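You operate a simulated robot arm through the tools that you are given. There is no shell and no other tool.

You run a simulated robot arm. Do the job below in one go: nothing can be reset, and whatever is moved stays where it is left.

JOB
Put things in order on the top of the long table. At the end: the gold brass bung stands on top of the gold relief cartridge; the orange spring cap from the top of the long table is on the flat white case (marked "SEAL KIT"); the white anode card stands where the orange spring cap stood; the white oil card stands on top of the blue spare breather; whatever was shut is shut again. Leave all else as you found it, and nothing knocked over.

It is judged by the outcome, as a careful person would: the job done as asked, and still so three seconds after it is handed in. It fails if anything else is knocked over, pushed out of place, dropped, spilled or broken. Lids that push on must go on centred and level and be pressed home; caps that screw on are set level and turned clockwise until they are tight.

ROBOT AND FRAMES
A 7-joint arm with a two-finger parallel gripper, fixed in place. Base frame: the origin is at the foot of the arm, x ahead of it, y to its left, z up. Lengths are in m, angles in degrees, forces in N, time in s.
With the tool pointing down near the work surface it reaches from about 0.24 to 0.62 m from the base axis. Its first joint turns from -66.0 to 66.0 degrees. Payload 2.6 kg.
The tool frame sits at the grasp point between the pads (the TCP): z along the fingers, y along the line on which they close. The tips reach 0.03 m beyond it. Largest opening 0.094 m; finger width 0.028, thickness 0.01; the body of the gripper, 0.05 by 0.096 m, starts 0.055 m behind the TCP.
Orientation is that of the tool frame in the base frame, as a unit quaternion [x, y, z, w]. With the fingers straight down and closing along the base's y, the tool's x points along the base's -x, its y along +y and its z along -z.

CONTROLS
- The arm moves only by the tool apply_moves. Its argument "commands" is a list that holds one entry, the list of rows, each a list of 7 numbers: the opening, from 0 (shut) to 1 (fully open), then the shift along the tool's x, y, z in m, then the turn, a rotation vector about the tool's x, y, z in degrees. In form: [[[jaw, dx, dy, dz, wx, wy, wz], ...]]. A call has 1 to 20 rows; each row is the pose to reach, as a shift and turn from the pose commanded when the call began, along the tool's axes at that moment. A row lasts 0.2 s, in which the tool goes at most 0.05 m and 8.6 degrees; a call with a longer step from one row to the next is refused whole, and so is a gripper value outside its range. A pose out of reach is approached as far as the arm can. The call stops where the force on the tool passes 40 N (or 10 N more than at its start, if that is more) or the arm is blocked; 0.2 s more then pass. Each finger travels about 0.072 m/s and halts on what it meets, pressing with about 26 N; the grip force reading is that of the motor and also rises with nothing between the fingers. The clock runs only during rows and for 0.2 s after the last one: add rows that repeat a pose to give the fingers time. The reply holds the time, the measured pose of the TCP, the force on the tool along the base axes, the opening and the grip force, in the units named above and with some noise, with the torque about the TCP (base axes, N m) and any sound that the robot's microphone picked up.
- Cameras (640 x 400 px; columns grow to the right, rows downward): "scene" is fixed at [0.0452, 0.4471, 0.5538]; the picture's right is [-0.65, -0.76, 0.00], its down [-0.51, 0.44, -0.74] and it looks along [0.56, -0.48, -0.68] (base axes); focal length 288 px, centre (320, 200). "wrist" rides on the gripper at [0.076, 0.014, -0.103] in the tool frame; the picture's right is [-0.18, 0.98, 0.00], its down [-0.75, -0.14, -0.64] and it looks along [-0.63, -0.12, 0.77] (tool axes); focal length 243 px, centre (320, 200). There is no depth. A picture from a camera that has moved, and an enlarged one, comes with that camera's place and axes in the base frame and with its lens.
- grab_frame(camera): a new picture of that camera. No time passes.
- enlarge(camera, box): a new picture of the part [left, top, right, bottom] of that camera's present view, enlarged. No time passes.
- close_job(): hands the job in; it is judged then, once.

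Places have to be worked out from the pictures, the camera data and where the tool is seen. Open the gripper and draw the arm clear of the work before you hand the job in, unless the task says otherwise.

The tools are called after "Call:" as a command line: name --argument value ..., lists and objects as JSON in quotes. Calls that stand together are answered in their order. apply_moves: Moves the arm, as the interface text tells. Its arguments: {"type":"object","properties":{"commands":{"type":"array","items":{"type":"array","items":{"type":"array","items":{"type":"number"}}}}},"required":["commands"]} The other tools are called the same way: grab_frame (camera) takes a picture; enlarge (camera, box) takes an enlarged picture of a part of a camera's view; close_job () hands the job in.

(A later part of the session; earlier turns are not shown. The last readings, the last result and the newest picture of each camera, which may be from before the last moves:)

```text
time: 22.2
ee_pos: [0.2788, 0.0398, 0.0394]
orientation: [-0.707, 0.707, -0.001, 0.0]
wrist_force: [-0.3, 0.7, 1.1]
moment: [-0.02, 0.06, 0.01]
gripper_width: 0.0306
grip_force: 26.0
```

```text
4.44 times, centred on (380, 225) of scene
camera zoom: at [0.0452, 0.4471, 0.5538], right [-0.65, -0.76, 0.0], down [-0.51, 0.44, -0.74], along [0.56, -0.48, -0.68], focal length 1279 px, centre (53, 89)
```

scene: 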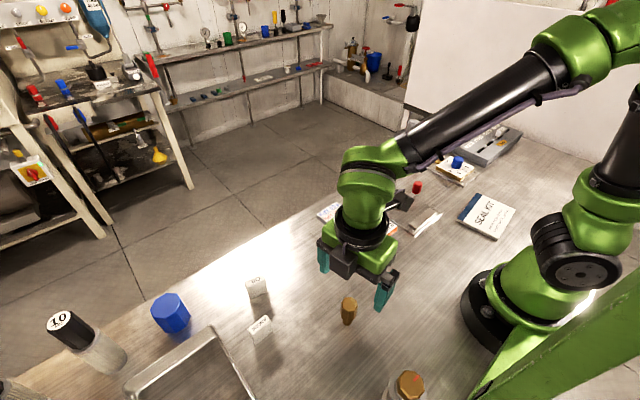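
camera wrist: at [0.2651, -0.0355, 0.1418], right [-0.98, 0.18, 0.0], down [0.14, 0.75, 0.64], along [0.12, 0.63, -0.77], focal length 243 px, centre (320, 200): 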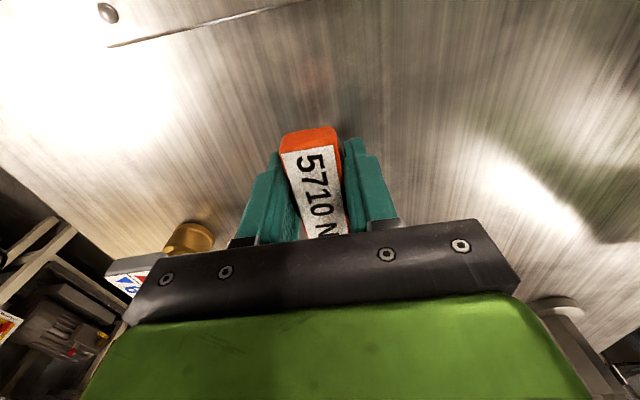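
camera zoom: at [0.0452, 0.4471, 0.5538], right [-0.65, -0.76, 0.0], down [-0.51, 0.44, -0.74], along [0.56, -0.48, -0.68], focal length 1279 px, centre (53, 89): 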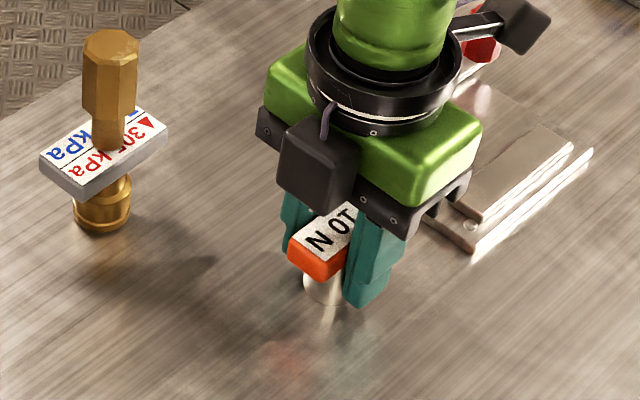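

The gripper holds the cap by its 30 mm steel body. I lift it and carry it to above the SEAL KIT case, turning to θ = 0 on the way.

Call:
apply_moves --commands '[[[0, 0, 0, -0.02, 0, 0, 0], [0, 0, 0, -0.06, 0, 0, 0], [0, 0, 0, -0.1, 0, 0, 0], [0, 0, 0, -0.14, 0, 0, 0], [0, 0.015, 0.006, -0.16, 0, 0, 5], [0, 0.04, 0.017, -0.16, 0, 0, 13], [0, 0.068, 0.028, -0.16, 0, 0, 21], [0, 0.096, 0.04, -0.16, 0, 0, 29], [0, 0.124, 0.051, -0.16, 0, 0, 37], [0, 0.152, 0.063, -0.16, 0, 0, 45], [0, 0.18, 0.074, -0.16, 0, 0, 53], [0, 0.205, 0.085, -0.16, 0, 0, 61], [0, 0.23, 0.095, -0.16, 0, 0, 69], [0, 0.25, 0.103, -0.16, 0, 0, 77], [0, 0.262, 0.108, -0.16, 0, 0, 84], [0, 0.2685, 0.111, -0.16, 0, 0, 90], [0, 0.2685, 0.111, -0.16, 0, 0, 90]]]'

Call:
grab_frame --camera "wrist"

Call:
grab_frame --camera "scene"

```text
time: 25.8
ee_pos: [0.1689, -0.2278, 0.1987]
orientation: [0.002, 1.0, 0.0, 0.001]
wrist_force: [-1.0, -0.6, -0.2]
moment: [-0.02, -0.02, -0.03]
gripper_width: 0.0303
grip_force: 26.1
```

```text
taken
camera wrist: at [0.0927, -0.213, 0.301], right [0.19, 0.98, 0.0], down [0.75, -0.14, 0.64], along [0.63, -0.12, -0.77], focal length 243 px, centre (320, 200)
```

wrist: 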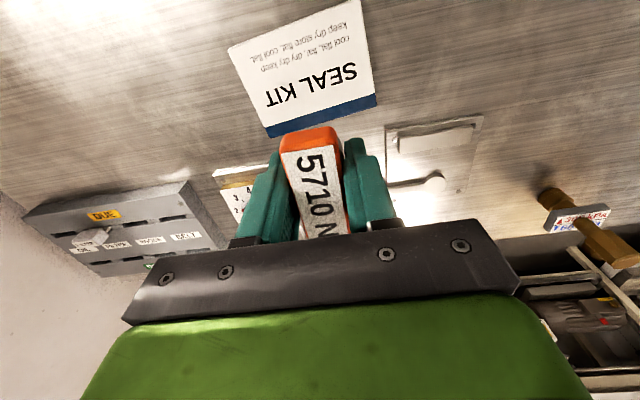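

```text
taken
```

scene: 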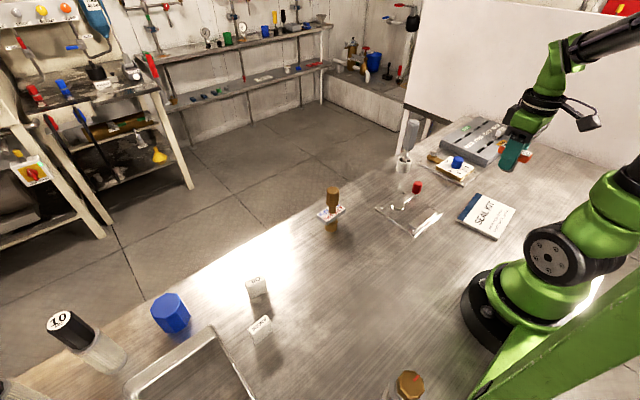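

From the wrist view, the case's centre is ≈ (0.155, −0.239), about 0.138 × 0.10 m. I set the cap's target at (0.162, −0.236) and lower to z ≈ 0.075.

Call:
apply_moves --commands '[[[0, 0.003, -0.004, 0.03, 0, 0, 0], [0, 0.0067, -0.009, 0.065, 0, 0, 0], [0, 0.0067, -0.009, 0.095, 0, 0, 0], [0, 0.0067, -0.009, 0.115, 0, 0, 0], [0, 0.0067, -0.009, 0.1235, 0, 0, 0], [0, 0.0067, -0.009, 0.1235, 0, 0, 0]]]'

Call:
grab_frame --camera "wrist"

Call:
enlarge --camera "scene" --box '[420, 130, 560, 260]'

```text
time: 27.2
ee_pos: [0.1628, -0.2369, 0.0749]
orientation: [0.0, 1.0, 0.0, 0.002]
wrist_force: [-0.3, -0.2, 0.0]
moment: [-0.01, 0.0, -0.01]
gripper_width: 0.0304
grip_force: 25.4
```

```text
taken
camera wrist: at [0.0862, -0.222, 0.1769], right [0.18, 0.98, 0.0], down [0.75, -0.14, 0.64], along [0.63, -0.12, -0.77], focal length 243 px, centre (320, 200)
```

wrist: 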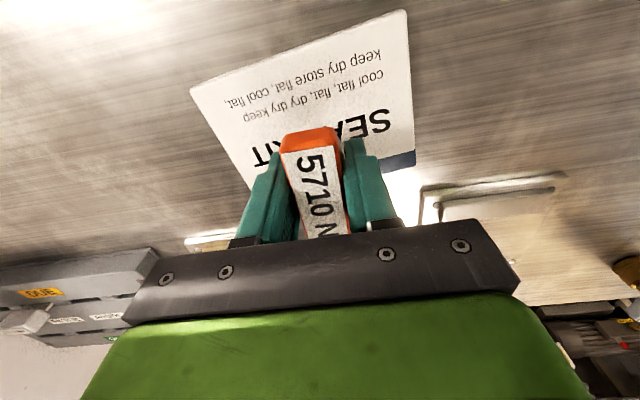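

```text
3.08 times, centred on (490, 195) of scene
camera zoom: at [0.0453, 0.4471, 0.5538], right [-0.65, -0.76, 0.0], down [-0.51, 0.44, -0.74], along [0.56, -0.48, -0.68], focal length 886 px, centre (-203, 215)
```

zoom: 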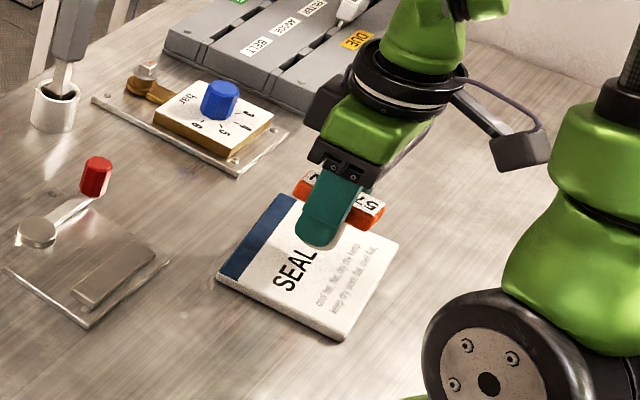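

The cap is over the case; I lower further in small steps, watching for contact.

Call:
apply_moves --commands '[[[0, 0, 0, 0.006, 0, 0, 0], [0, 0, 0, 0.011, 0, 0, 0], [0, 0, 0, 0.015, 0, 0, 0], [0, 0, 0, 0.0165, 0, 0, 0], [0, 0, 0, 0.018, 0, 0, 0], [0, 0, 0, 0.018, 0, 0, 0]]]'

```text
time: 28.6
ee_pos: [0.1629, -0.237, 0.0571]
orientation: [0.0, 1.0, 0.001, 0.002]
wrist_force: [-0.4, 0.2, -0.9]
moment: [-0.02, 0.02, 0.01]
gripper_width: 0.0305
grip_force: 26.2
```

Call:
apply_moves --commands '[[[0, 0, 0, 0.001, 0, 0, 0], [0, 0, 0, 0.002, 0, 0, 0], [0, 0, 0, 0.003, 0, 0, 0], [0, 0, 0, 0.003, 0, 0, 0]]]'

Call:
enlarge --camera "scene" --box '[460, 160, 540, 240]'

```text
time: 29.6
ee_pos: [0.1629, -0.2357, 0.0542]
orientation: [0.001, 1.0, 0.0, 0.001]
wrist_force: [-0.1, -0.2, -1.3]
moment: [0.04, 0.01, 0.0]
gripper_width: 0.0306
grip_force: 26.5
```

```text
5.00 times, centred on (500, 200) of scene
camera zoom: at [0.0452, 0.4471, 0.5538], right [-0.65, -0.76, 0.0], down [-0.51, 0.44, -0.74], along [0.56, -0.48, -0.68], focal length 1439 px, centre (-580, 200)
```

zoom: 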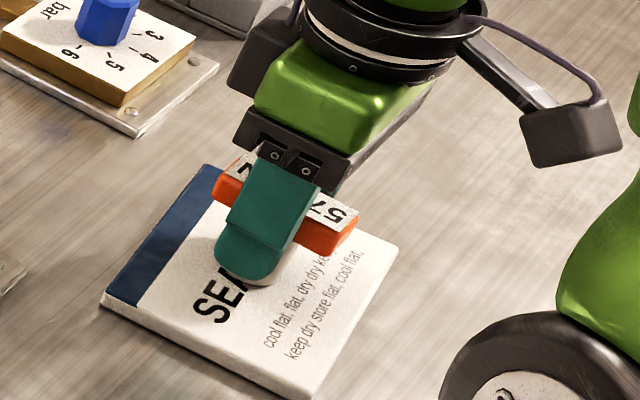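

No contact at z ≈ 0.054, so I keep lowering in 1 mm steps.

Call:
apply_moves --commands '[[[0, 0, 0, 0.001, 0, 0, 0], [0, 0, 0, 0.002, 0, 0, 0], [0, 0, 0, 0.003, 0, 0, 0]]]'

```text
time: 30.4
ee_pos: [0.1632, -0.2366, 0.0526]
orientation: [0.001, 1.0, 0.0, 0.0]
wrist_force: [-2.4, 3.6, 15.9]
moment: [0.14, 0.24, -0.03]
gripper_width: 0.0306
grip_force: 26.0
```

Contact at z ≈ 0.0526. I relieve the preload by 1.5 mm and open the fingers.

Call:
apply_moves --commands '[[[0, 0, 0, -0.0015, 0, 0, 0], [0, 0, 0, -0.0015, 0, 0, 0], [0.45, 0, 0, -0.0015, 0, 0, 0], [0.6, 0, 0, -0.0015, 0, 0, 0], [0.75, 0, 0, -0.0015, 0, 0, 0], [0.75, 0, 0, -0.0015, 0, 0, 0]]]'

Call:
grab_frame --camera "wrist"

Call:
enlarge --camera "scene" --box '[460, 160, 540, 240]'

```text
time: 31.8
ee_pos: [0.1624, -0.2367, 0.053]
orientation: [0.0, 1.0, 0.0, 0.001]
wrist_force: [-0.1, -0.5, -0.6]
moment: [0.03, 0.0, 0.01]
gripper_width: 0.0706
grip_force: 0.0
```

```text
taken
camera wrist: at [0.0861, -0.2224, 0.155], right [0.18, 0.98, 0.0], down [0.75, -0.14, 0.64], along [0.63, -0.12, -0.77], focal length 243 px, centre (320, 200)
```

wrist: 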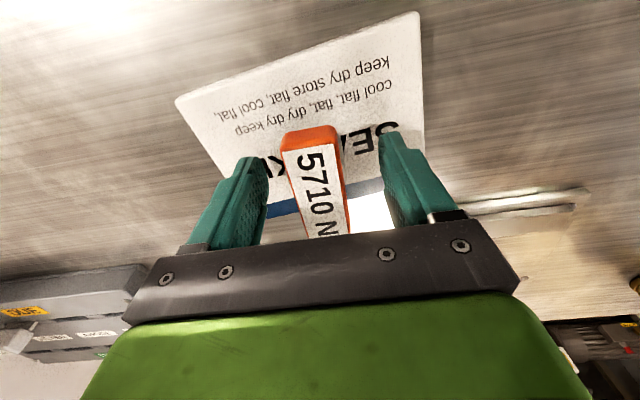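

```text
5.00 times, centred on (500, 200) of scene
camera zoom: at [0.0452, 0.4471, 0.5538], right [-0.65, -0.76, 0.0], down [-0.51, 0.44, -0.74], along [0.56, -0.48, -0.68], focal length 1439 px, centre (-580, 200)
```

zoom: 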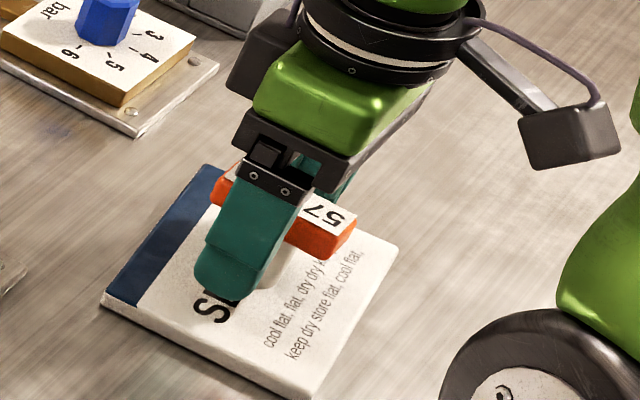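

The cap stands on the case. I lift straight up clear of it.

Call:
apply_moves --commands '[[[0.75, 0, 0, -0.015, 0, 0, 0], [0.75, 0, 0, -0.045, 0, 0, 0], [0.75, 0, 0, -0.085, 0, 0, 0], [1, 0, 0, -0.125, 0, 0, 0], [1, 0, 0, -0.165, 0, 0, 0], [1, 0, 0, -0.195, 0, 0, 0], [1, 0, 0, -0.195, 0, 0, 0]]]'

Call:
grab_frame --camera "wrist"

Call:
enlarge --camera "scene" --box '[420, 140, 540, 260]'

```text
time: 33.4
ee_pos: [0.1623, -0.236, 0.2484]
orientation: [0.0, 1.0, 0.0, 0.001]
wrist_force: [0.1, -0.2, -0.4]
moment: [0.01, 0.02, 0.01]
gripper_width: 0.0941
grip_force: 0.1
```

```text
taken
camera wrist: at [0.0863, -0.2224, 0.3512], right [0.18, 0.98, 0.0], down [0.75, -0.14, 0.64], along [0.63, -0.12, -0.77], focal length 243 px, centre (320, 200)
```

wrist: 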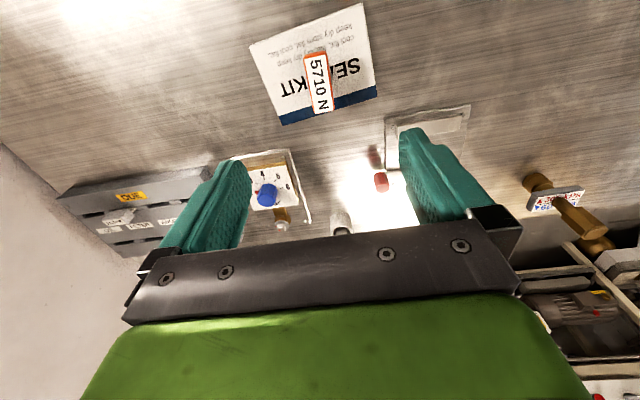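

```text
3.33 times, centred on (480, 200) of scene
camera zoom: at [0.0452, 0.4471, 0.5538], right [-0.65, -0.76, 0.0], down [-0.51, 0.44, -0.74], along [0.56, -0.48, -0.68], focal length 959 px, centre (-213, 200)
```

zoom: 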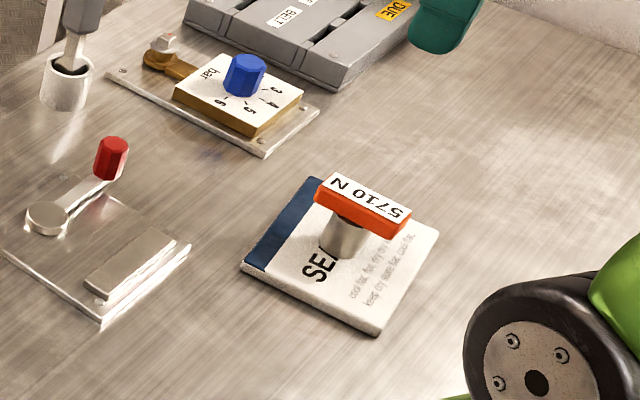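

The cap is on the case and everything there is undisturbed. Now I swing back to the left at z ≈ 0.25, turning to θ = 90, to look at the cards from above ANODE.

Call:
apply_moves --commands '[[[1, -0.023, 0.031, 0, 0, 0, -5], [1, -0.046, 0.062, 0, 0, 0, -10], [1, -0.069, 0.093, 0, 0, 0, -15], [1, -0.092, 0.124, 0, 0, 0, -20], [1, -0.115, 0.155, 0, 0, 0, -25], [1, -0.138, 0.186, 0, 0, 0, -30], [1, -0.138, 0.226, 0, 0, 0, -35], [1, -0.138, 0.266, 0, 0, 0, -40], [1, -0.138, 0.306, 0, 0, 0, -45], [1, -0.138, 0.346, 0, 0, 0, -50], [1, -0.138, 0.386, 0, 0, 0, -55], [1, -0.1345, 0.424, 0, 0, 0, -61], [1, -0.131, 0.462, 0, 0, 0, -67], [1, -0.1275, 0.5, 0, 0, 0, -73], [1, -0.124, 0.538, 0, 0, 0, -79], [1, -0.1205, 0.576, 0, 0, 0, -85], [1, -0.117, 0.614, 0.01, 0, 0, -90], [1, -0.117, 0.614, 0.04, 0, 0, -90], [1, -0.117, 0.614, 0.04, 0, 0, -90]]]'

Call:
grab_frame --camera "wrist"

Call:
grab_frame --camera "scene"

```text
time: 37.4
ee_pos: [0.2814, 0.3767, 0.2091]
orientation: [-0.707, 0.707, 0.0, 0.001]
wrist_force: [-0.1, -0.1, 0.8]
moment: [0.01, -0.01, 0.0]
gripper_width: 0.0941
grip_force: 0.1
```

```text
taken
camera wrist: at [0.2663, 0.3012, 0.3101], right [-0.98, 0.18, 0.0], down [0.14, 0.75, 0.64], along [0.12, 0.63, -0.77], focal length 243 px, centre (320, 200)
```

wrist: 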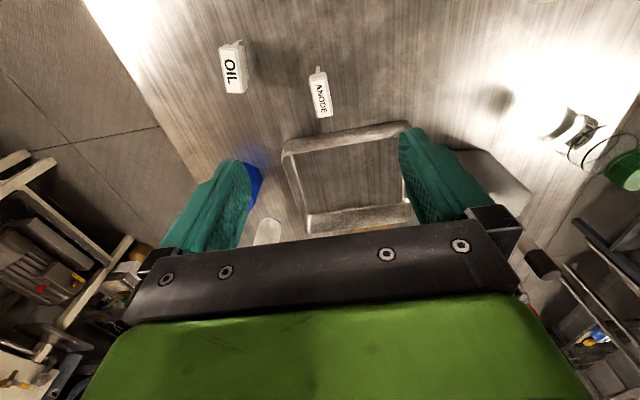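

```text
taken
```

scene: 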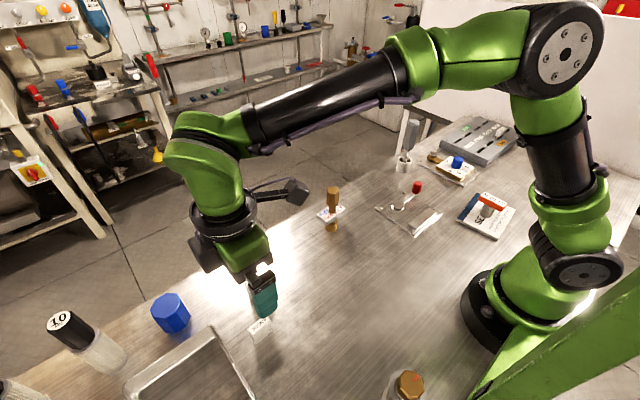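

I enlarge the cards for shape and exact place.

Call:
enlarge --camera "wrist" --box '[280, 50, 360, 130]'

Call:
enlarge --camera "wrist" --box '[190, 20, 290, 120]'

Call:
enlarge --camera "scene" --box '[230, 260, 300, 350]'

```text
5.00 times, centred on (320, 90) of wrist
camera zoom: at [0.2663, 0.3012, 0.3101], right [-0.98, 0.18, 0.0], down [0.14, 0.75, 0.64], along [0.12, 0.63, -0.77], focal length 1213 px, centre (320, 750)
```

zoom: 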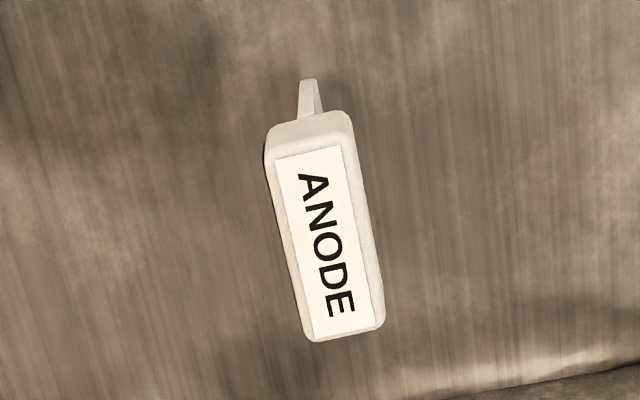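

```text
4.00 times, centred on (240, 70) of wrist
camera zoom: at [0.2663, 0.3012, 0.3101], right [-0.98, 0.18, 0.0], down [0.14, 0.75, 0.64], along [0.12, 0.63, -0.77], focal length 970 px, centre (640, 720)
```

zoom: 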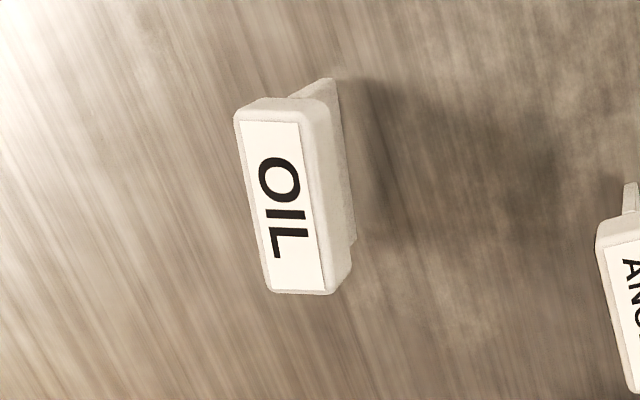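

```text
4.44 times, centred on (265, 305) of scene
camera zoom: at [0.0452, 0.4471, 0.5538], right [-0.65, -0.76, 0.0], down [-0.51, 0.44, -0.74], along [0.56, -0.48, -0.68], focal length 1279 px, centre (564, -267)
```

zoom: 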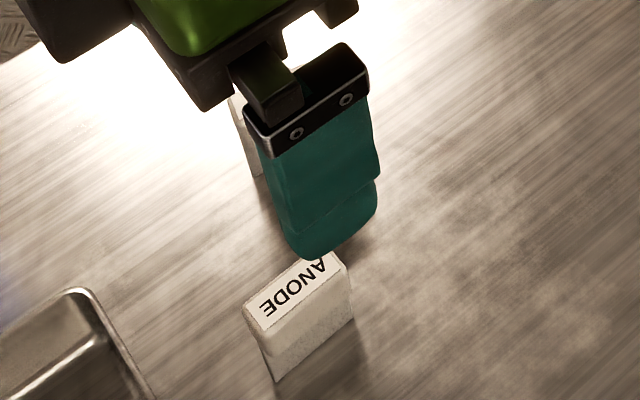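

ANODE's label centre is ≈ (0.2792, 0.3815), long side at ≈ 93°, head top ≈ 0.048; it has a thick head on a thin blade, so the grip must be well centred. I align and go down to z ≈ 0.10 for a check.

Call:
apply_moves --commands '[[[1, -0.002, 0.0005, 0.03, 0, 0, -3], [1, -0.0043, 0.0011, 0.06, 0, 0, -3], [1, -0.0043, 0.0011, 0.09, 0, 0, -3], [1, -0.0043, 0.0011, 0.107, 0, 0, -3], [1, -0.0043, 0.0011, 0.107, 0, 0, -3]]]'

Call:
enlarge --camera "wrist" --box '[260, 70, 380, 190]'

Call:
grab_frame --camera "wrist"

```text
time: 38.6
ee_pos: [0.2783, 0.3821, 0.1012]
orientation: [0.725, -0.688, 0.001, -0.002]
wrist_force: [0.4, -0.2, 0.3]
moment: [-0.03, -0.01, -0.01]
gripper_width: 0.0941
grip_force: 0.0
```

```text
3.33 times, centred on (320, 130) of wrist
camera zoom: at [0.2682, 0.305, 0.2027], right [-0.99, 0.13, 0.0], down [0.1, 0.76, 0.64], along [0.09, 0.64, -0.77], focal length 809 px, centre (320, 433)
```

zoom: 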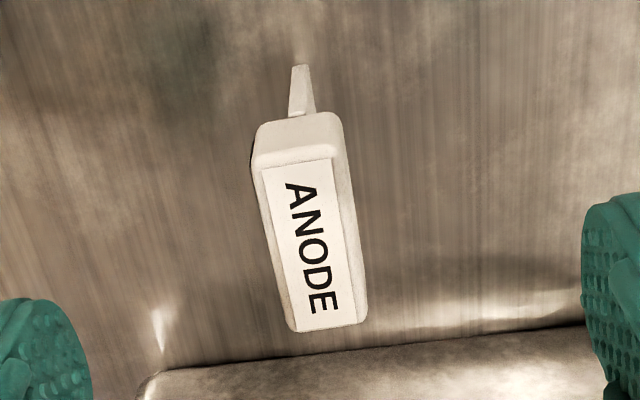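

```text
taken
camera wrist: at [0.2682, 0.305, 0.2027], right [-0.99, 0.13, 0.0], down [0.1, 0.76, 0.64], along [0.09, 0.64, -0.77], focal length 243 px, centre (320, 200)
```

wrist: 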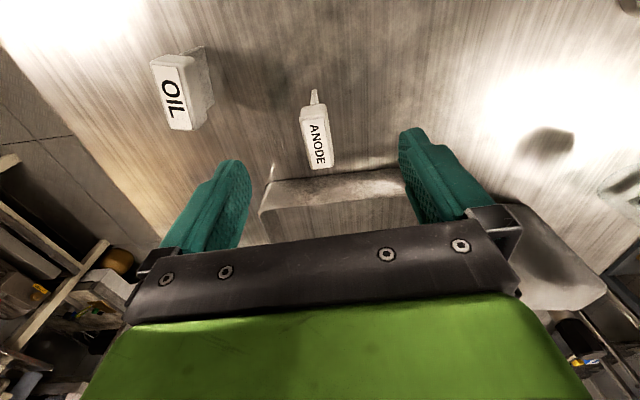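

The card's centre lies ≈ 1.4 mm to +x of the TCP and 1.5 mm to +y. I correct this, and descend to z ≈ 0.040.

Call:
apply_moves --commands '[[[1, -0.0014, -0.0016, 0.005, 0, 0, 1], [1, -0.0014, -0.0016, 0.02, 0, 0, 1], [1, -0.0014, -0.0016, 0.035, 0, 0, 1], [1, -0.0014, -0.0016, 0.05, 0, 0, 1], [1, -0.0014, -0.0016, 0.06, 0, 0, 1], [1, -0.0014, -0.0016, 0.06, 0, 0, 1]]]'

Call:
grab_frame --camera "wrist"

Call:
enlarge --camera "scene" --box '[210, 260, 310, 360]'

```text
time: 40.0
ee_pos: [0.2797, 0.3833, 0.0404]
orientation: [0.719, -0.695, 0.0, 0.0]
wrist_force: [0.1, -0.9, 0.4]
moment: [0.01, 0.01, 0.01]
gripper_width: 0.094
grip_force: 0.1
```

```text
taken
camera wrist: at [0.2683, 0.3063, 0.1429], right [-0.99, 0.15, 0.0], down [0.11, 0.76, 0.64], along [0.1, 0.63, -0.77], focal length 243 px, centre (320, 200)
```

wrist: 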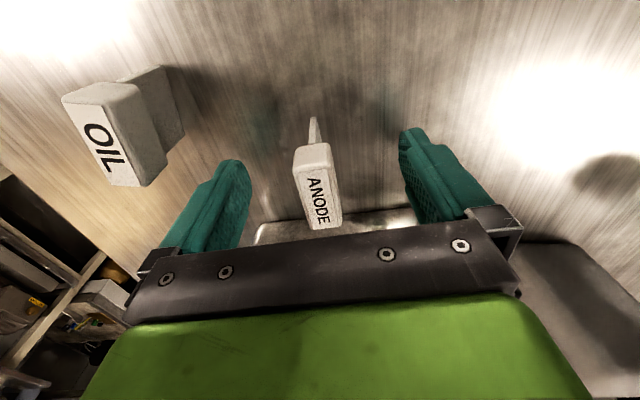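

```text
4.00 times, centred on (260, 310) of scene
camera zoom: at [0.0452, 0.4471, 0.5538], right [-0.65, -0.76, 0.0], down [-0.51, 0.44, -0.74], along [0.56, -0.48, -0.68], focal length 1151 px, centre (560, -240)
```

zoom: 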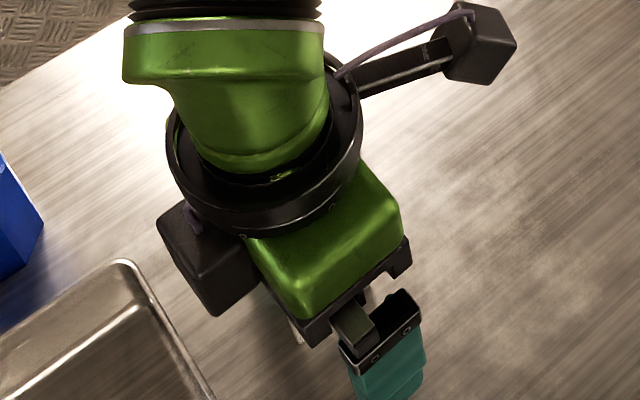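

I zoom in once more to check the centring before closing.

Call:
enlarge --camera "wrist" --box '[260, 110, 380, 240]'

```text
3.08 times, centred on (320, 175) of wrist
camera zoom: at [0.2683, 0.3063, 0.1429], right [-0.99, 0.15, 0.0], down [0.11, 0.76, 0.64], along [0.1, 0.63, -0.77], focal length 746 px, centre (320, 277)
```

zoom: 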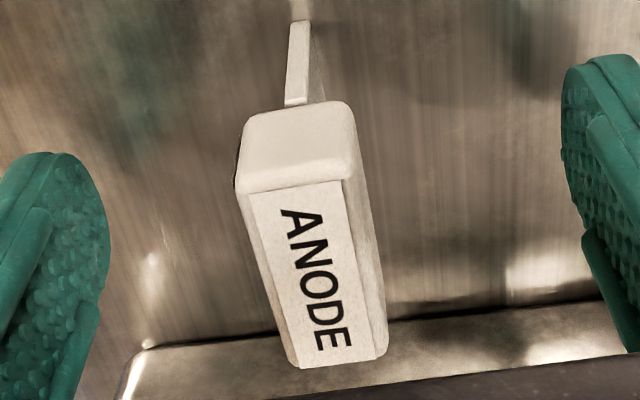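

The card is centred to within ~0.2 mm. I close slowly.

Call:
apply_moves --commands '[[[0.7, 0, 0, 0, 0, 0, 0], [0.45, 0, 0, 0, 0, 0, 0], [0.3, 0, 0, 0, 0, 0, 0], [0.24, 0, 0, 0, 0, 0, 0], [0.21, 0, 0, 0, 0, 0, 0], [0.19, 0, 0, 0, 0, 0, 0], [0.17, 0, 0, 0, 0, 0, 0], [0.15, 0, 0, 0, 0, 0, 0], [0.1, 0, 0, 0, 0, 0, 0], [0, 0, 0, 0, 0, 0, 0], [0, 0, 0, 0, 0, 0, 0]]]'

Call:
enlarge --camera "wrist" --box '[240, 90, 400, 240]'

```text
time: 42.4
ee_pos: [0.2795, 0.3843, 0.0423]
orientation: [0.72, -0.694, 0.0, -0.001]
wrist_force: [1.0, 0.2, -0.3]
moment: [0.03, 0.03, 0.01]
gripper_width: 0.0218
grip_force: 25.8
```

```text
2.67 times, centred on (320, 165) of wrist
camera zoom: at [0.2683, 0.3063, 0.1432], right [-0.99, 0.15, 0.0], down [0.11, 0.76, 0.64], along [0.1, 0.63, -0.77], focal length 647 px, centre (320, 293)
```

zoom: 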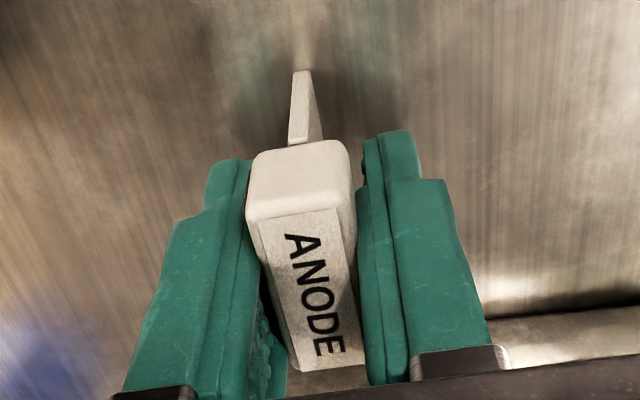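

Held at 21.8 mm (the head's thickness). I lift it a little and check that it hangs straight.

Call:
apply_moves --commands '[[[0, 0, 0, -0.01, 0, 0, 0], [0, 0, 0, -0.04, 0, 0, 0], [0, 0, 0, -0.08, 0, 0, 0], [0, 0, 0, -0.12, 0, 0, 0], [0, 0, 0, -0.16, 0, 0, 0], [0, 0, 0, -0.16, 0, 0, 0]]]'

Call:
grab_frame --camera "wrist"

Call:
enlarge --camera "scene" --box '[200, 200, 320, 330]'

```text
time: 43.8
ee_pos: [0.2803, 0.3813, 0.2003]
orientation: [0.719, -0.695, 0.001, -0.001]
wrist_force: [0.2, -0.2, -0.4]
moment: [-0.03, 0.0, 0.03]
gripper_width: 0.0214
grip_force: 26.3
```

```text
taken
camera wrist: at [0.2677, 0.3054, 0.3034], right [-0.99, 0.15, 0.0], down [0.11, 0.76, 0.64], along [0.1, 0.63, -0.77], focal length 243 px, centre (320, 200)
```

wrist: 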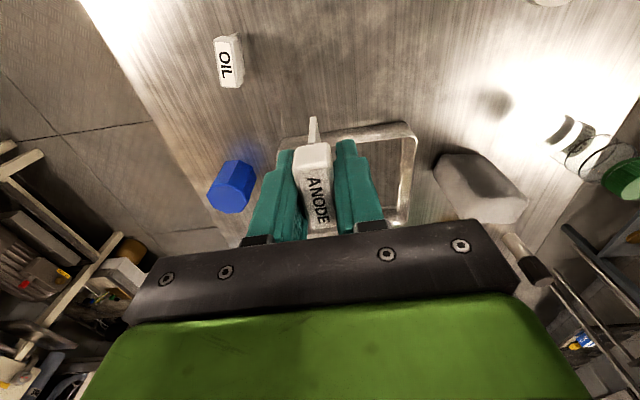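

```text
3.08 times, centred on (260, 265) of scene
camera zoom: at [0.0452, 0.4471, 0.5538], right [-0.65, -0.76, 0.0], down [-0.51, 0.44, -0.74], along [0.56, -0.48, -0.68], focal length 886 px, centre (505, 0)
```

zoom: 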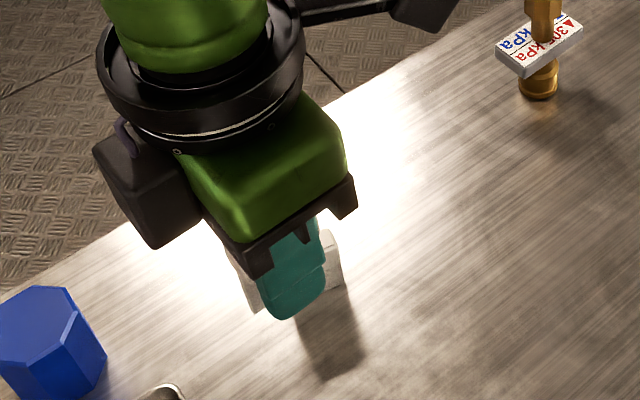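

The card hangs straight. I carry it along −y to above the spot where the orange cap stood, (0.2795, 0.041), turning 2° to line up with y.

Call:
apply_moves --commands '[[[0, 0.02, 0.001, 0, 0, 0, 0], [0, 0.055, 0.002, 0, 0, 0, 1], [0, 0.093, 0.003, 0, 0, 0, 2], [0, 0.131, 0.0045, 0, 0, 0, 2], [0, 0.169, 0.006, 0, 0, 0, 2], [0, 0.207, 0.007, 0, 0, 0, 2], [0, 0.245, 0.0085, 0, 0, 0, 2], [0, 0.28, 0.0095, 0, 0, 0, 2], [0, 0.31, 0.0105, 0, 0, 0, 2], [0, 0.33, 0.011, 0, 0, 0, 2], [0, 0.3408, 0.0114, 0.02, 0, 0, 2], [0, 0.3408, 0.0114, 0.06, 0, 0, 2], [0, 0.3408, 0.0114, 0.1, 0, 0, 2], [0, 0.3408, 0.0114, 0.1, 0, 0, 2]]]'

Call:
grab_frame --camera "wrist"

Call:
enlarge --camera "scene" --box '[310, 170, 450, 270]'

```text
time: 46.8
ee_pos: [0.2799, 0.0416, 0.1004]
orientation: [-0.707, 0.707, -0.001, 0.0]
wrist_force: [-0.5, 0.3, -0.4]
moment: [-0.01, 0.02, -0.02]
gripper_width: 0.0214
grip_force: 26.4
```

```text
taken
camera wrist: at [0.2652, -0.0342, 0.2025], right [-0.98, 0.18, 0.0], down [0.14, 0.75, 0.64], along [0.12, 0.63, -0.77], focal length 243 px, centre (320, 200)
```

wrist: 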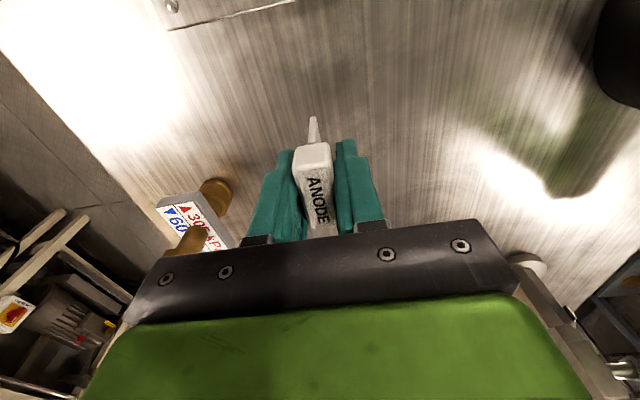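

```text
4.00 times, centred on (380, 220) of scene
camera zoom: at [0.0453, 0.4471, 0.5538], right [-0.65, -0.76, 0.0], down [-0.51, 0.44, -0.74], along [0.56, -0.48, -0.68], focal length 1151 px, centre (80, 120)
```

zoom: 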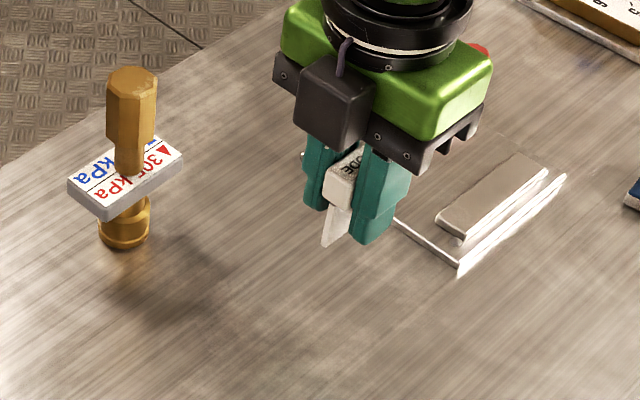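

Now at (0.279, 0.042) with the card hanging straight; I lower to z ≈ 0.045, just above the table.

Call:
apply_moves --commands '[[[0, 0.0008, -0.0002, 0.015, 0, 0, 0], [0, 0.0008, -0.0002, 0.03, 0, 0, 0], [0, 0.0008, -0.0002, 0.043, 0, 0, 0], [0, 0.0008, -0.0002, 0.052, 0, 0, 0], [0, 0.0008, -0.0002, 0.0555, 0, 0, 0], [0, 0.0008, -0.0002, 0.0555, 0, 0, 0]]]'

Call:
enlarge --camera "scene" --box '[340, 190, 420, 260]'

```text
time: 48.2
ee_pos: [0.2807, 0.0401, 0.0439]
orientation: [0.707, -0.707, 0.0, -0.001]
wrist_force: [-0.1, 0.0, -1.4]
moment: [0.0, 0.03, 0.01]
gripper_width: 0.0215
grip_force: 25.6
```

```text
5.71 times, centred on (380, 225) of scene
camera zoom: at [0.0452, 0.4471, 0.5538], right [-0.65, -0.76, 0.0], down [-0.51, 0.44, -0.74], along [0.56, -0.48, -0.68], focal length 1645 px, centre (-23, 57)
```

zoom: 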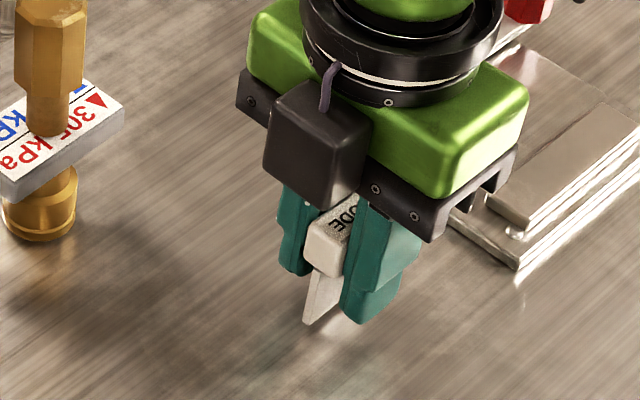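

The card is nearly on the table. I lower in 1 mm steps until contact.

Call:
apply_moves --commands '[[[0, 0, 0, 0.001, 0, 0, 0], [0, 0, 0, 0.002, 0, 0, 0], [0, 0, 0, 0.003, 0, 0, 0], [0, 0, 0, 0.003, 0, 0, 0]]]'

```text
time: 49.2
ee_pos: [0.28, 0.0415, 0.0424]
orientation: [0.707, -0.707, 0.001, 0.0]
wrist_force: [-0.1, 0.7, -0.2]
moment: [0.01, 0.02, -0.03]
gripper_width: 0.0211
grip_force: 26.3
```

Call:
apply_moves --commands '[[[0, 0, 0, 0.0007, 0, 0, 0], [0, 0, 0, 0.0014, 0, 0, 0], [0, 0, 0, 0.002, 0, 0, 0]]]'

```text
time: 50.0
ee_pos: [0.2799, 0.0404, 0.0412]
orientation: [-0.707, 0.707, -0.001, 0.001]
wrist_force: [-3.6, -2.1, 14.3]
moment: [-0.07, 0.17, 0.0]
gripper_width: 0.0216
grip_force: 25.7
```

Contact with the table (14 N). I back off 1.4 mm to take the load off and read the force again.

Call:
apply_moves --commands '[[[0, 0, 0, -0.0007, 0, 0, 0], [0, 0, 0, -0.0014, 0, 0, 0], [0, 0, 0, -0.0014, 0, 0, 0], [0, 0, 0, -0.0014, 0, 0, 0]]]'

Call:
enlarge --camera "scene" --box '[340, 190, 420, 260]'

Call:
enlarge --camera "wrist" --box '[240, 90, 400, 240]'

```text
time: 51.0
ee_pos: [0.2811, 0.041, 0.0416]
orientation: [0.707, -0.707, 0.0, 0.0]
wrist_force: [-0.3, -0.2, -0.4]
moment: [0.0, 0.02, 0.05]
gripper_width: 0.0214
grip_force: 25.9
```

```text
5.71 times, centred on (380, 225) of scene
camera zoom: at [0.0452, 0.4471, 0.5538], right [-0.65, -0.76, 0.0], down [-0.51, 0.44, -0.74], along [0.56, -0.48, -0.68], focal length 1645 px, centre (-23, 57)
```

zoom: 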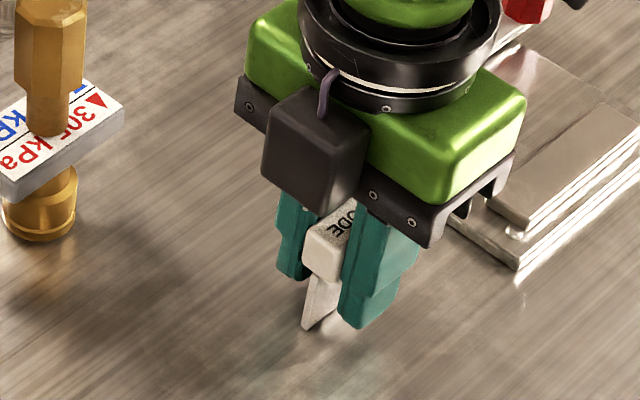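

```text
2.67 times, centred on (320, 165) of wrist
camera zoom: at [0.2661, -0.0347, 0.1439], right [-0.98, 0.18, 0.0], down [0.14, 0.75, 0.64], along [0.12, 0.63, -0.77], focal length 647 px, centre (320, 293)
```

zoom: 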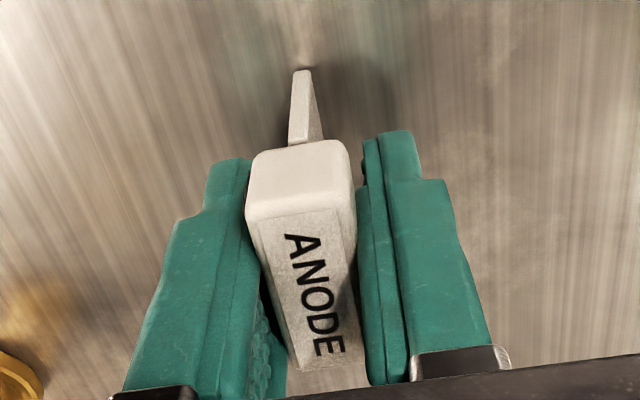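

The blade seems to be ~0.5 mm above the table; I lower 0.6 mm and check for a light touch.

Call:
apply_moves --commands '[[[0, 0, 0, 0.0006, 0, 0, 0], [0, 0, 0, 0.0006, 0, 0, 0], [0, 0, 0, 0.0006, 0, 0, 0]]]'

```text
time: 51.8
ee_pos: [0.2812, 0.0424, 0.041]
orientation: [-0.707, 0.707, -0.001, 0.001]
wrist_force: [-0.2, -0.6, -0.3]
moment: [0.02, 0.01, -0.03]
gripper_width: 0.0214
grip_force: 25.7
```

Call:
apply_moves --commands '[[[0, 0, 0, 0.0004, 0, 0, 0], [0, 0, 0, 0.0004, 0, 0, 0], [0, 0, 0, 0.0004, 0, 0, 0]]]'

```text
time: 52.6
ee_pos: [0.2809, 0.0412, 0.0412]
orientation: [-0.707, 0.707, -0.001, 0.001]
wrist_force: [-0.1, 0.0, 2.7]
moment: [0.02, 0.02, -0.01]
gripper_width: 0.0216
grip_force: 26.3
```

Light contact (≈ 2.7 N). I open the fingers slowly and symmetrically.

Call:
apply_moves --commands '[[[0.2, 0, 0, 0, 0, 0, 0], [0.23, 0, 0, 0, 0, 0, 0], [0.25, 0, 0, 0, 0, 0, 0], [0.28, 0, 0, 0, 0, 0, 0], [0.32, 0, 0, 0, 0, 0, 0], [0.38, 0, 0, 0, 0, 0, 0], [0.46, 0, 0, 0, 0, 0, 0], [0.55, 0, 0, 0, 0, 0, 0], [0.55, 0, 0, 0, 0, 0, 0]]]'

Call:
enlarge --camera "wrist" --box '[240, 90, 400, 240]'

Call:
enlarge --camera "scene" --box '[340, 190, 420, 260]'

```text
time: 54.6
ee_pos: [0.2819, 0.0418, 0.0415]
orientation: [0.707, -0.707, 0.0, -0.001]
wrist_force: [0.3, 0.1, 0.7]
moment: [0.01, 0.01, 0.0]
gripper_width: 0.0516
grip_force: 0.2
```

```text
2.67 times, centred on (320, 165) of wrist
camera zoom: at [0.2661, -0.0346, 0.143], right [-0.98, 0.18, 0.0], down [0.14, 0.75, 0.64], along [0.12, 0.63, -0.77], focal length 647 px, centre (320, 293)
```

zoom: 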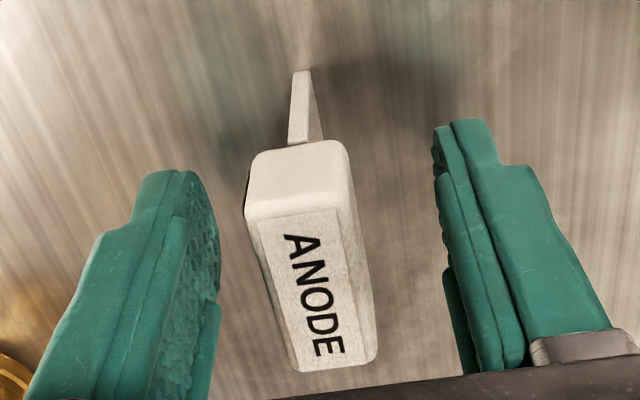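

```text
5.71 times, centred on (380, 225) of scene
camera zoom: at [0.0452, 0.4471, 0.5538], right [-0.65, -0.76, 0.0], down [-0.51, 0.44, -0.74], along [0.56, -0.48, -0.68], focal length 1645 px, centre (-23, 57)
```

zoom: 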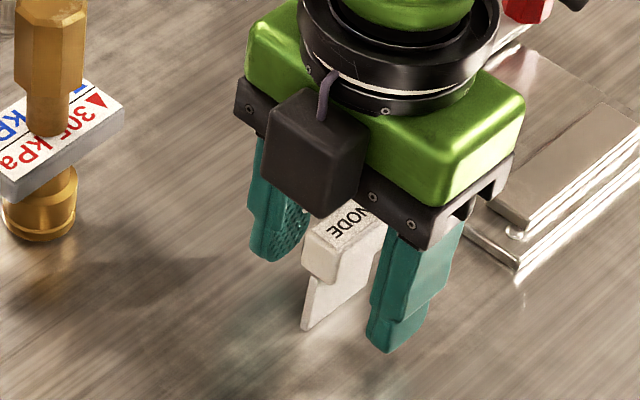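

The ANODE card stands on its own at (0.280, 0.041). I lift straight up.

Call:
apply_moves --commands '[[[0.55, 0, 0, -0.005, 0, 0, 0], [0.55, 0, 0, -0.02, 0, 0, 0], [0.55, 0, 0, -0.05, 0, 0, 0], [0.6, 0, 0, -0.09, 0, 0, 0], [1, 0, 0, -0.13, 0, 0, 0], [1, 0, 0, -0.17, 0, 0, 0], [1, 0, 0, -0.2, 0, 0, 0], [1, 0, 0, -0.2, 0, 0, 0]]]'

Call:
grab_frame --camera "scene"

Call:
grab_frame --camera "wrist"

```text
time: 56.4
ee_pos: [0.281, 0.0407, 0.2418]
orientation: [0.707, -0.707, 0.0, 0.0]
wrist_force: [-0.6, -0.1, 0.5]
moment: [0.01, 0.04, 0.02]
gripper_width: 0.0937
grip_force: 0.0
```

```text
taken
```

scene: 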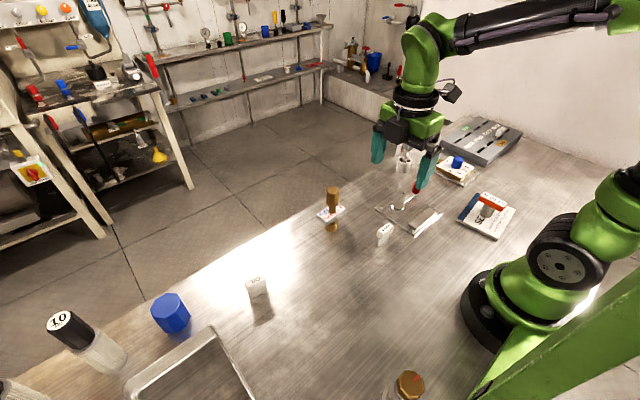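

```text
taken
camera wrist: at [0.2665, -0.0351, 0.3437], right [-0.98, 0.18, 0.0], down [0.14, 0.75, 0.64], along [0.12, 0.63, -0.77], focal length 243 px, centre (320, 200)
```

wrist: 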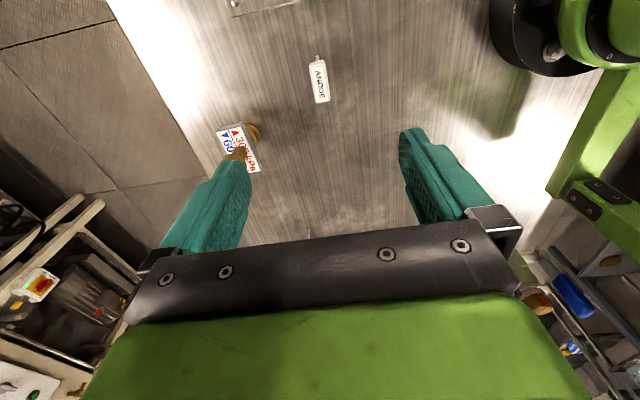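

All three placed things look right. Now I go to near the blue breather at (0.38, 0.44, 0.24), facing outward (θ ≈ 50), to fix its position and see how far the arm reaches.

Call:
apply_moves --commands '[[[1, -0.025, -0.006, 0, 0, 0, 3], [1, -0.063, -0.016, 0, 0, 0, 7], [1, -0.101, -0.025, 0, 0, 0, 11], [1, -0.139, -0.035, 0, 0, 0, 15], [1, -0.177, -0.044, 0, 0, 0, 19], [1, -0.215, -0.054, 0, 0, 0, 23], [1, -0.253, -0.063, 0, 0, 0, 27], [1, -0.291, -0.073, 0, 0, 0, 31], [1, -0.329, -0.082, 0, 0, 0, 35], [1, -0.365, -0.091, 0, 0, 0, 38], [1, -0.39, -0.098, 0, 0, 0, 40], [1, -0.3987, -0.1, 0, 0, 0, 40], [1, -0.3987, -0.1, 0, 0, 0, 40]]]'

Call:
grab_frame --camera "wrist"

Call:
grab_frame --camera "scene"

```text
time: 59.2
ee_pos: [0.3769, 0.4411, 0.2401]
orientation: [-0.423, 0.906, -0.001, 0.002]
wrist_force: [-0.2, -0.3, -0.1]
moment: [0.01, -0.02, 0.0]
gripper_width: 0.0942
grip_force: 0.1
```

```text
taken
camera wrist: at [0.3177, 0.3917, 0.3424], right [-0.63, 0.77, 0.0], down [0.59, 0.49, 0.64], along [0.5, 0.41, -0.77], focal length 243 px, centre (320, 200)
```

wrist: 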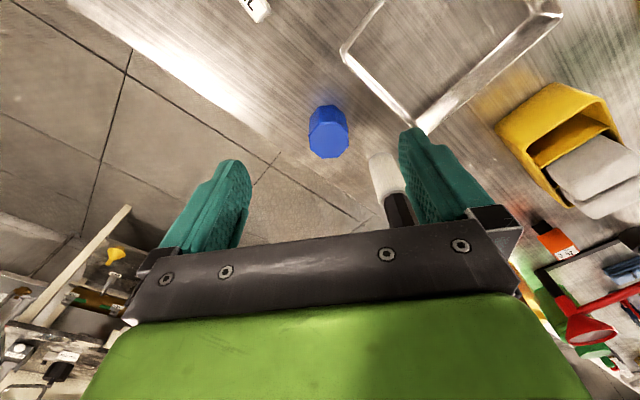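

```text
taken
```

scene: 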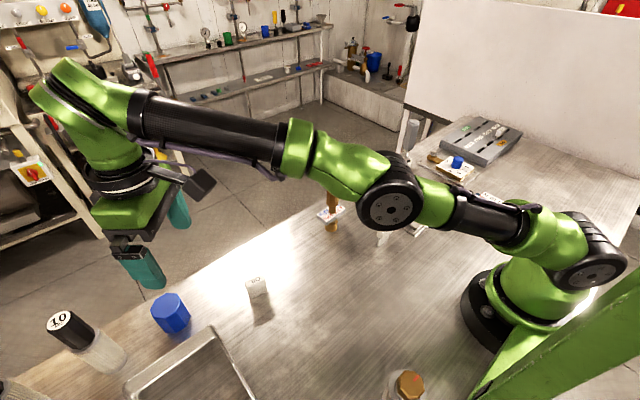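

I zoom in on the blue breather and OIL card.

Call:
enlarge --camera "wrist" --box '[280, 80, 380, 180]'

Call:
enlarge --camera "scene" --box '[130, 250, 290, 350]'

```text
4.00 times, centred on (330, 130) of wrist
camera zoom: at [0.3177, 0.3917, 0.3424], right [-0.63, 0.77, 0.0], down [0.59, 0.49, 0.64], along [0.5, 0.41, -0.77], focal length 970 px, centre (280, 480)
```

zoom: 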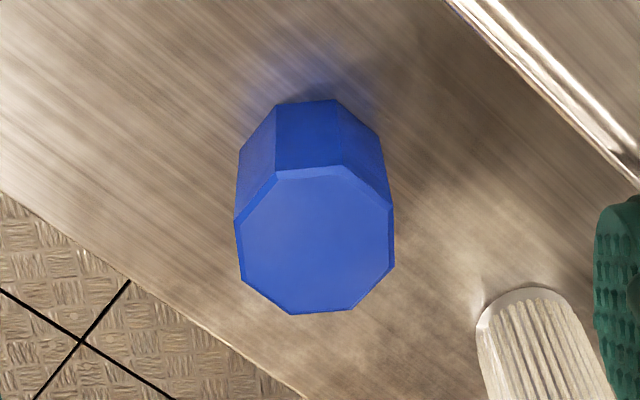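

```text
4.00 times, centred on (210, 300) of scene
camera zoom: at [0.0452, 0.4471, 0.5538], right [-0.65, -0.76, 0.0], down [-0.51, 0.44, -0.74], along [0.56, -0.48, -0.68], focal length 1151 px, centre (760, -200)
```

zoom: 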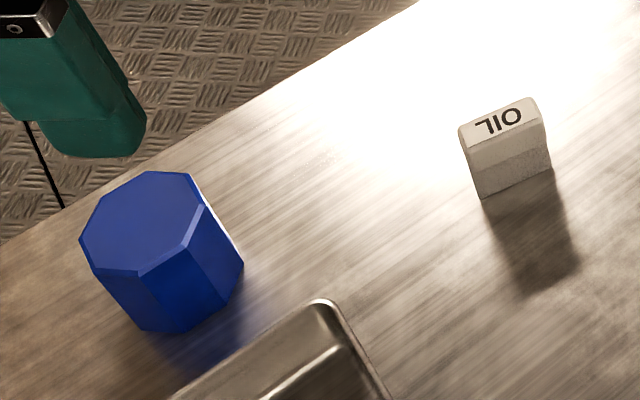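

The blue breather's top centre is ≈ (0.418, 0.489) at z ≈ 0.057, i.e. radius ≈ 0.643, a bit past the stated reach. I test how far the arm gets with the tool straight down above it, at z ≈ 0.19.

Call:
apply_moves --commands '[[[1, -0.015, 0, 0.01, 0, 0, 0], [1, -0.03, 0, 0.02, 0, 0, 0], [1, -0.045, 0, 0.03, 0, 0, 0], [1, -0.063, 0, 0.05, 0, 0, 0], [1, -0.063, 0, 0.05, 0, 0, 0], [1, -0.063, 0, 0.05, 0, 0, 0]]]'

Call:
grab_frame --camera "wrist"

Call:
grab_frame --camera "scene"

```text
time: 60.6
ee_pos: [0.3806, 0.4567, 0.1988]
orientation: [-0.423, 0.906, 0.0, 0.001]
wrist_force: [0.5, -0.1, 0.2]
moment: [0.02, -0.01, 0.01]
gripper_width: 0.0939
grip_force: 0.1
out of reach, approached as far as the arm can: row 1, 2, 3, 4, 5, 6
```

```text
taken
camera wrist: at [0.3209, 0.4083, 0.2997], right [-0.63, 0.77, 0.0], down [0.59, 0.49, 0.64], along [0.5, 0.41, -0.77], focal length 243 px, centre (320, 200)
```

wrist: 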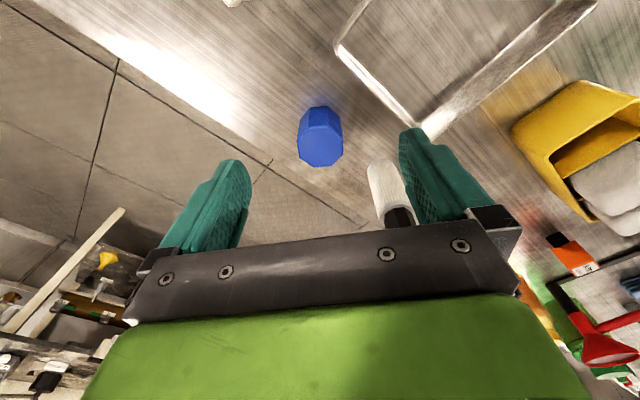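

```text
taken
```

scene: 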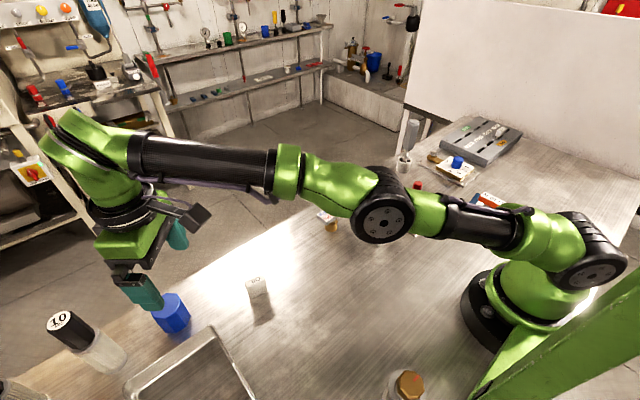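

With the tool straight down it only gets to radius ≈ 0.595 here, so I will need to tilt the fingers outward about the closing axis. I test a 20° outward tilt at this height.

Call:
apply_moves --commands '[[[1, 0, 0, 0, 0, -5, 0], [1, 0, 0, 0, 0, -10, 0], [1, 0, 0, 0, 0, -15, 0], [1, 0, 0, 0, 0, -20, 0], [1, 0, 0, 0, 0, -20, 0], [1, 0, 0, 0, 0, -20, 0]]]'

Call:
grab_frame --camera "wrist"

Call:
grab_frame --camera "scene"

```text
time: 62.0
ee_pos: [0.3809, 0.4571, 0.1973]
orientation: [-0.417, 0.892, 0.074, 0.158]
wrist_force: [0.0, 0.1, -0.3]
moment: [-0.04, -0.03, -0.02]
gripper_width: 0.0942
grip_force: 0.1
```

```text
taken
camera wrist: at [0.3013, 0.3839, 0.2666], right [-0.64, 0.76, 0.06], down [0.42, 0.28, 0.86], along [0.64, 0.58, -0.5], focal length 243 px, centre (320, 200)
```

wrist: 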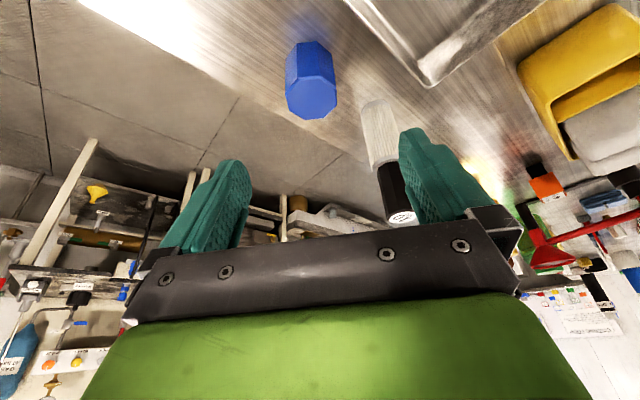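

```text
taken
```

scene: 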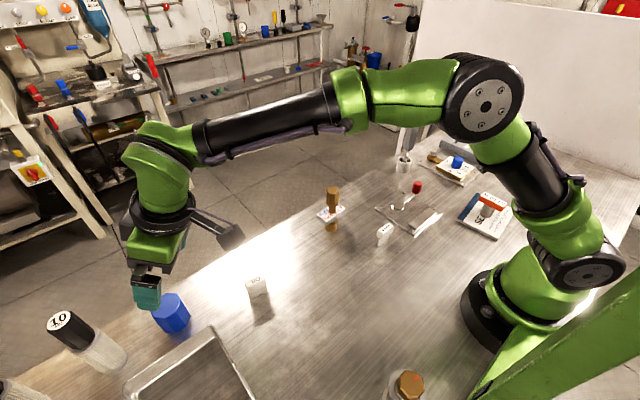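

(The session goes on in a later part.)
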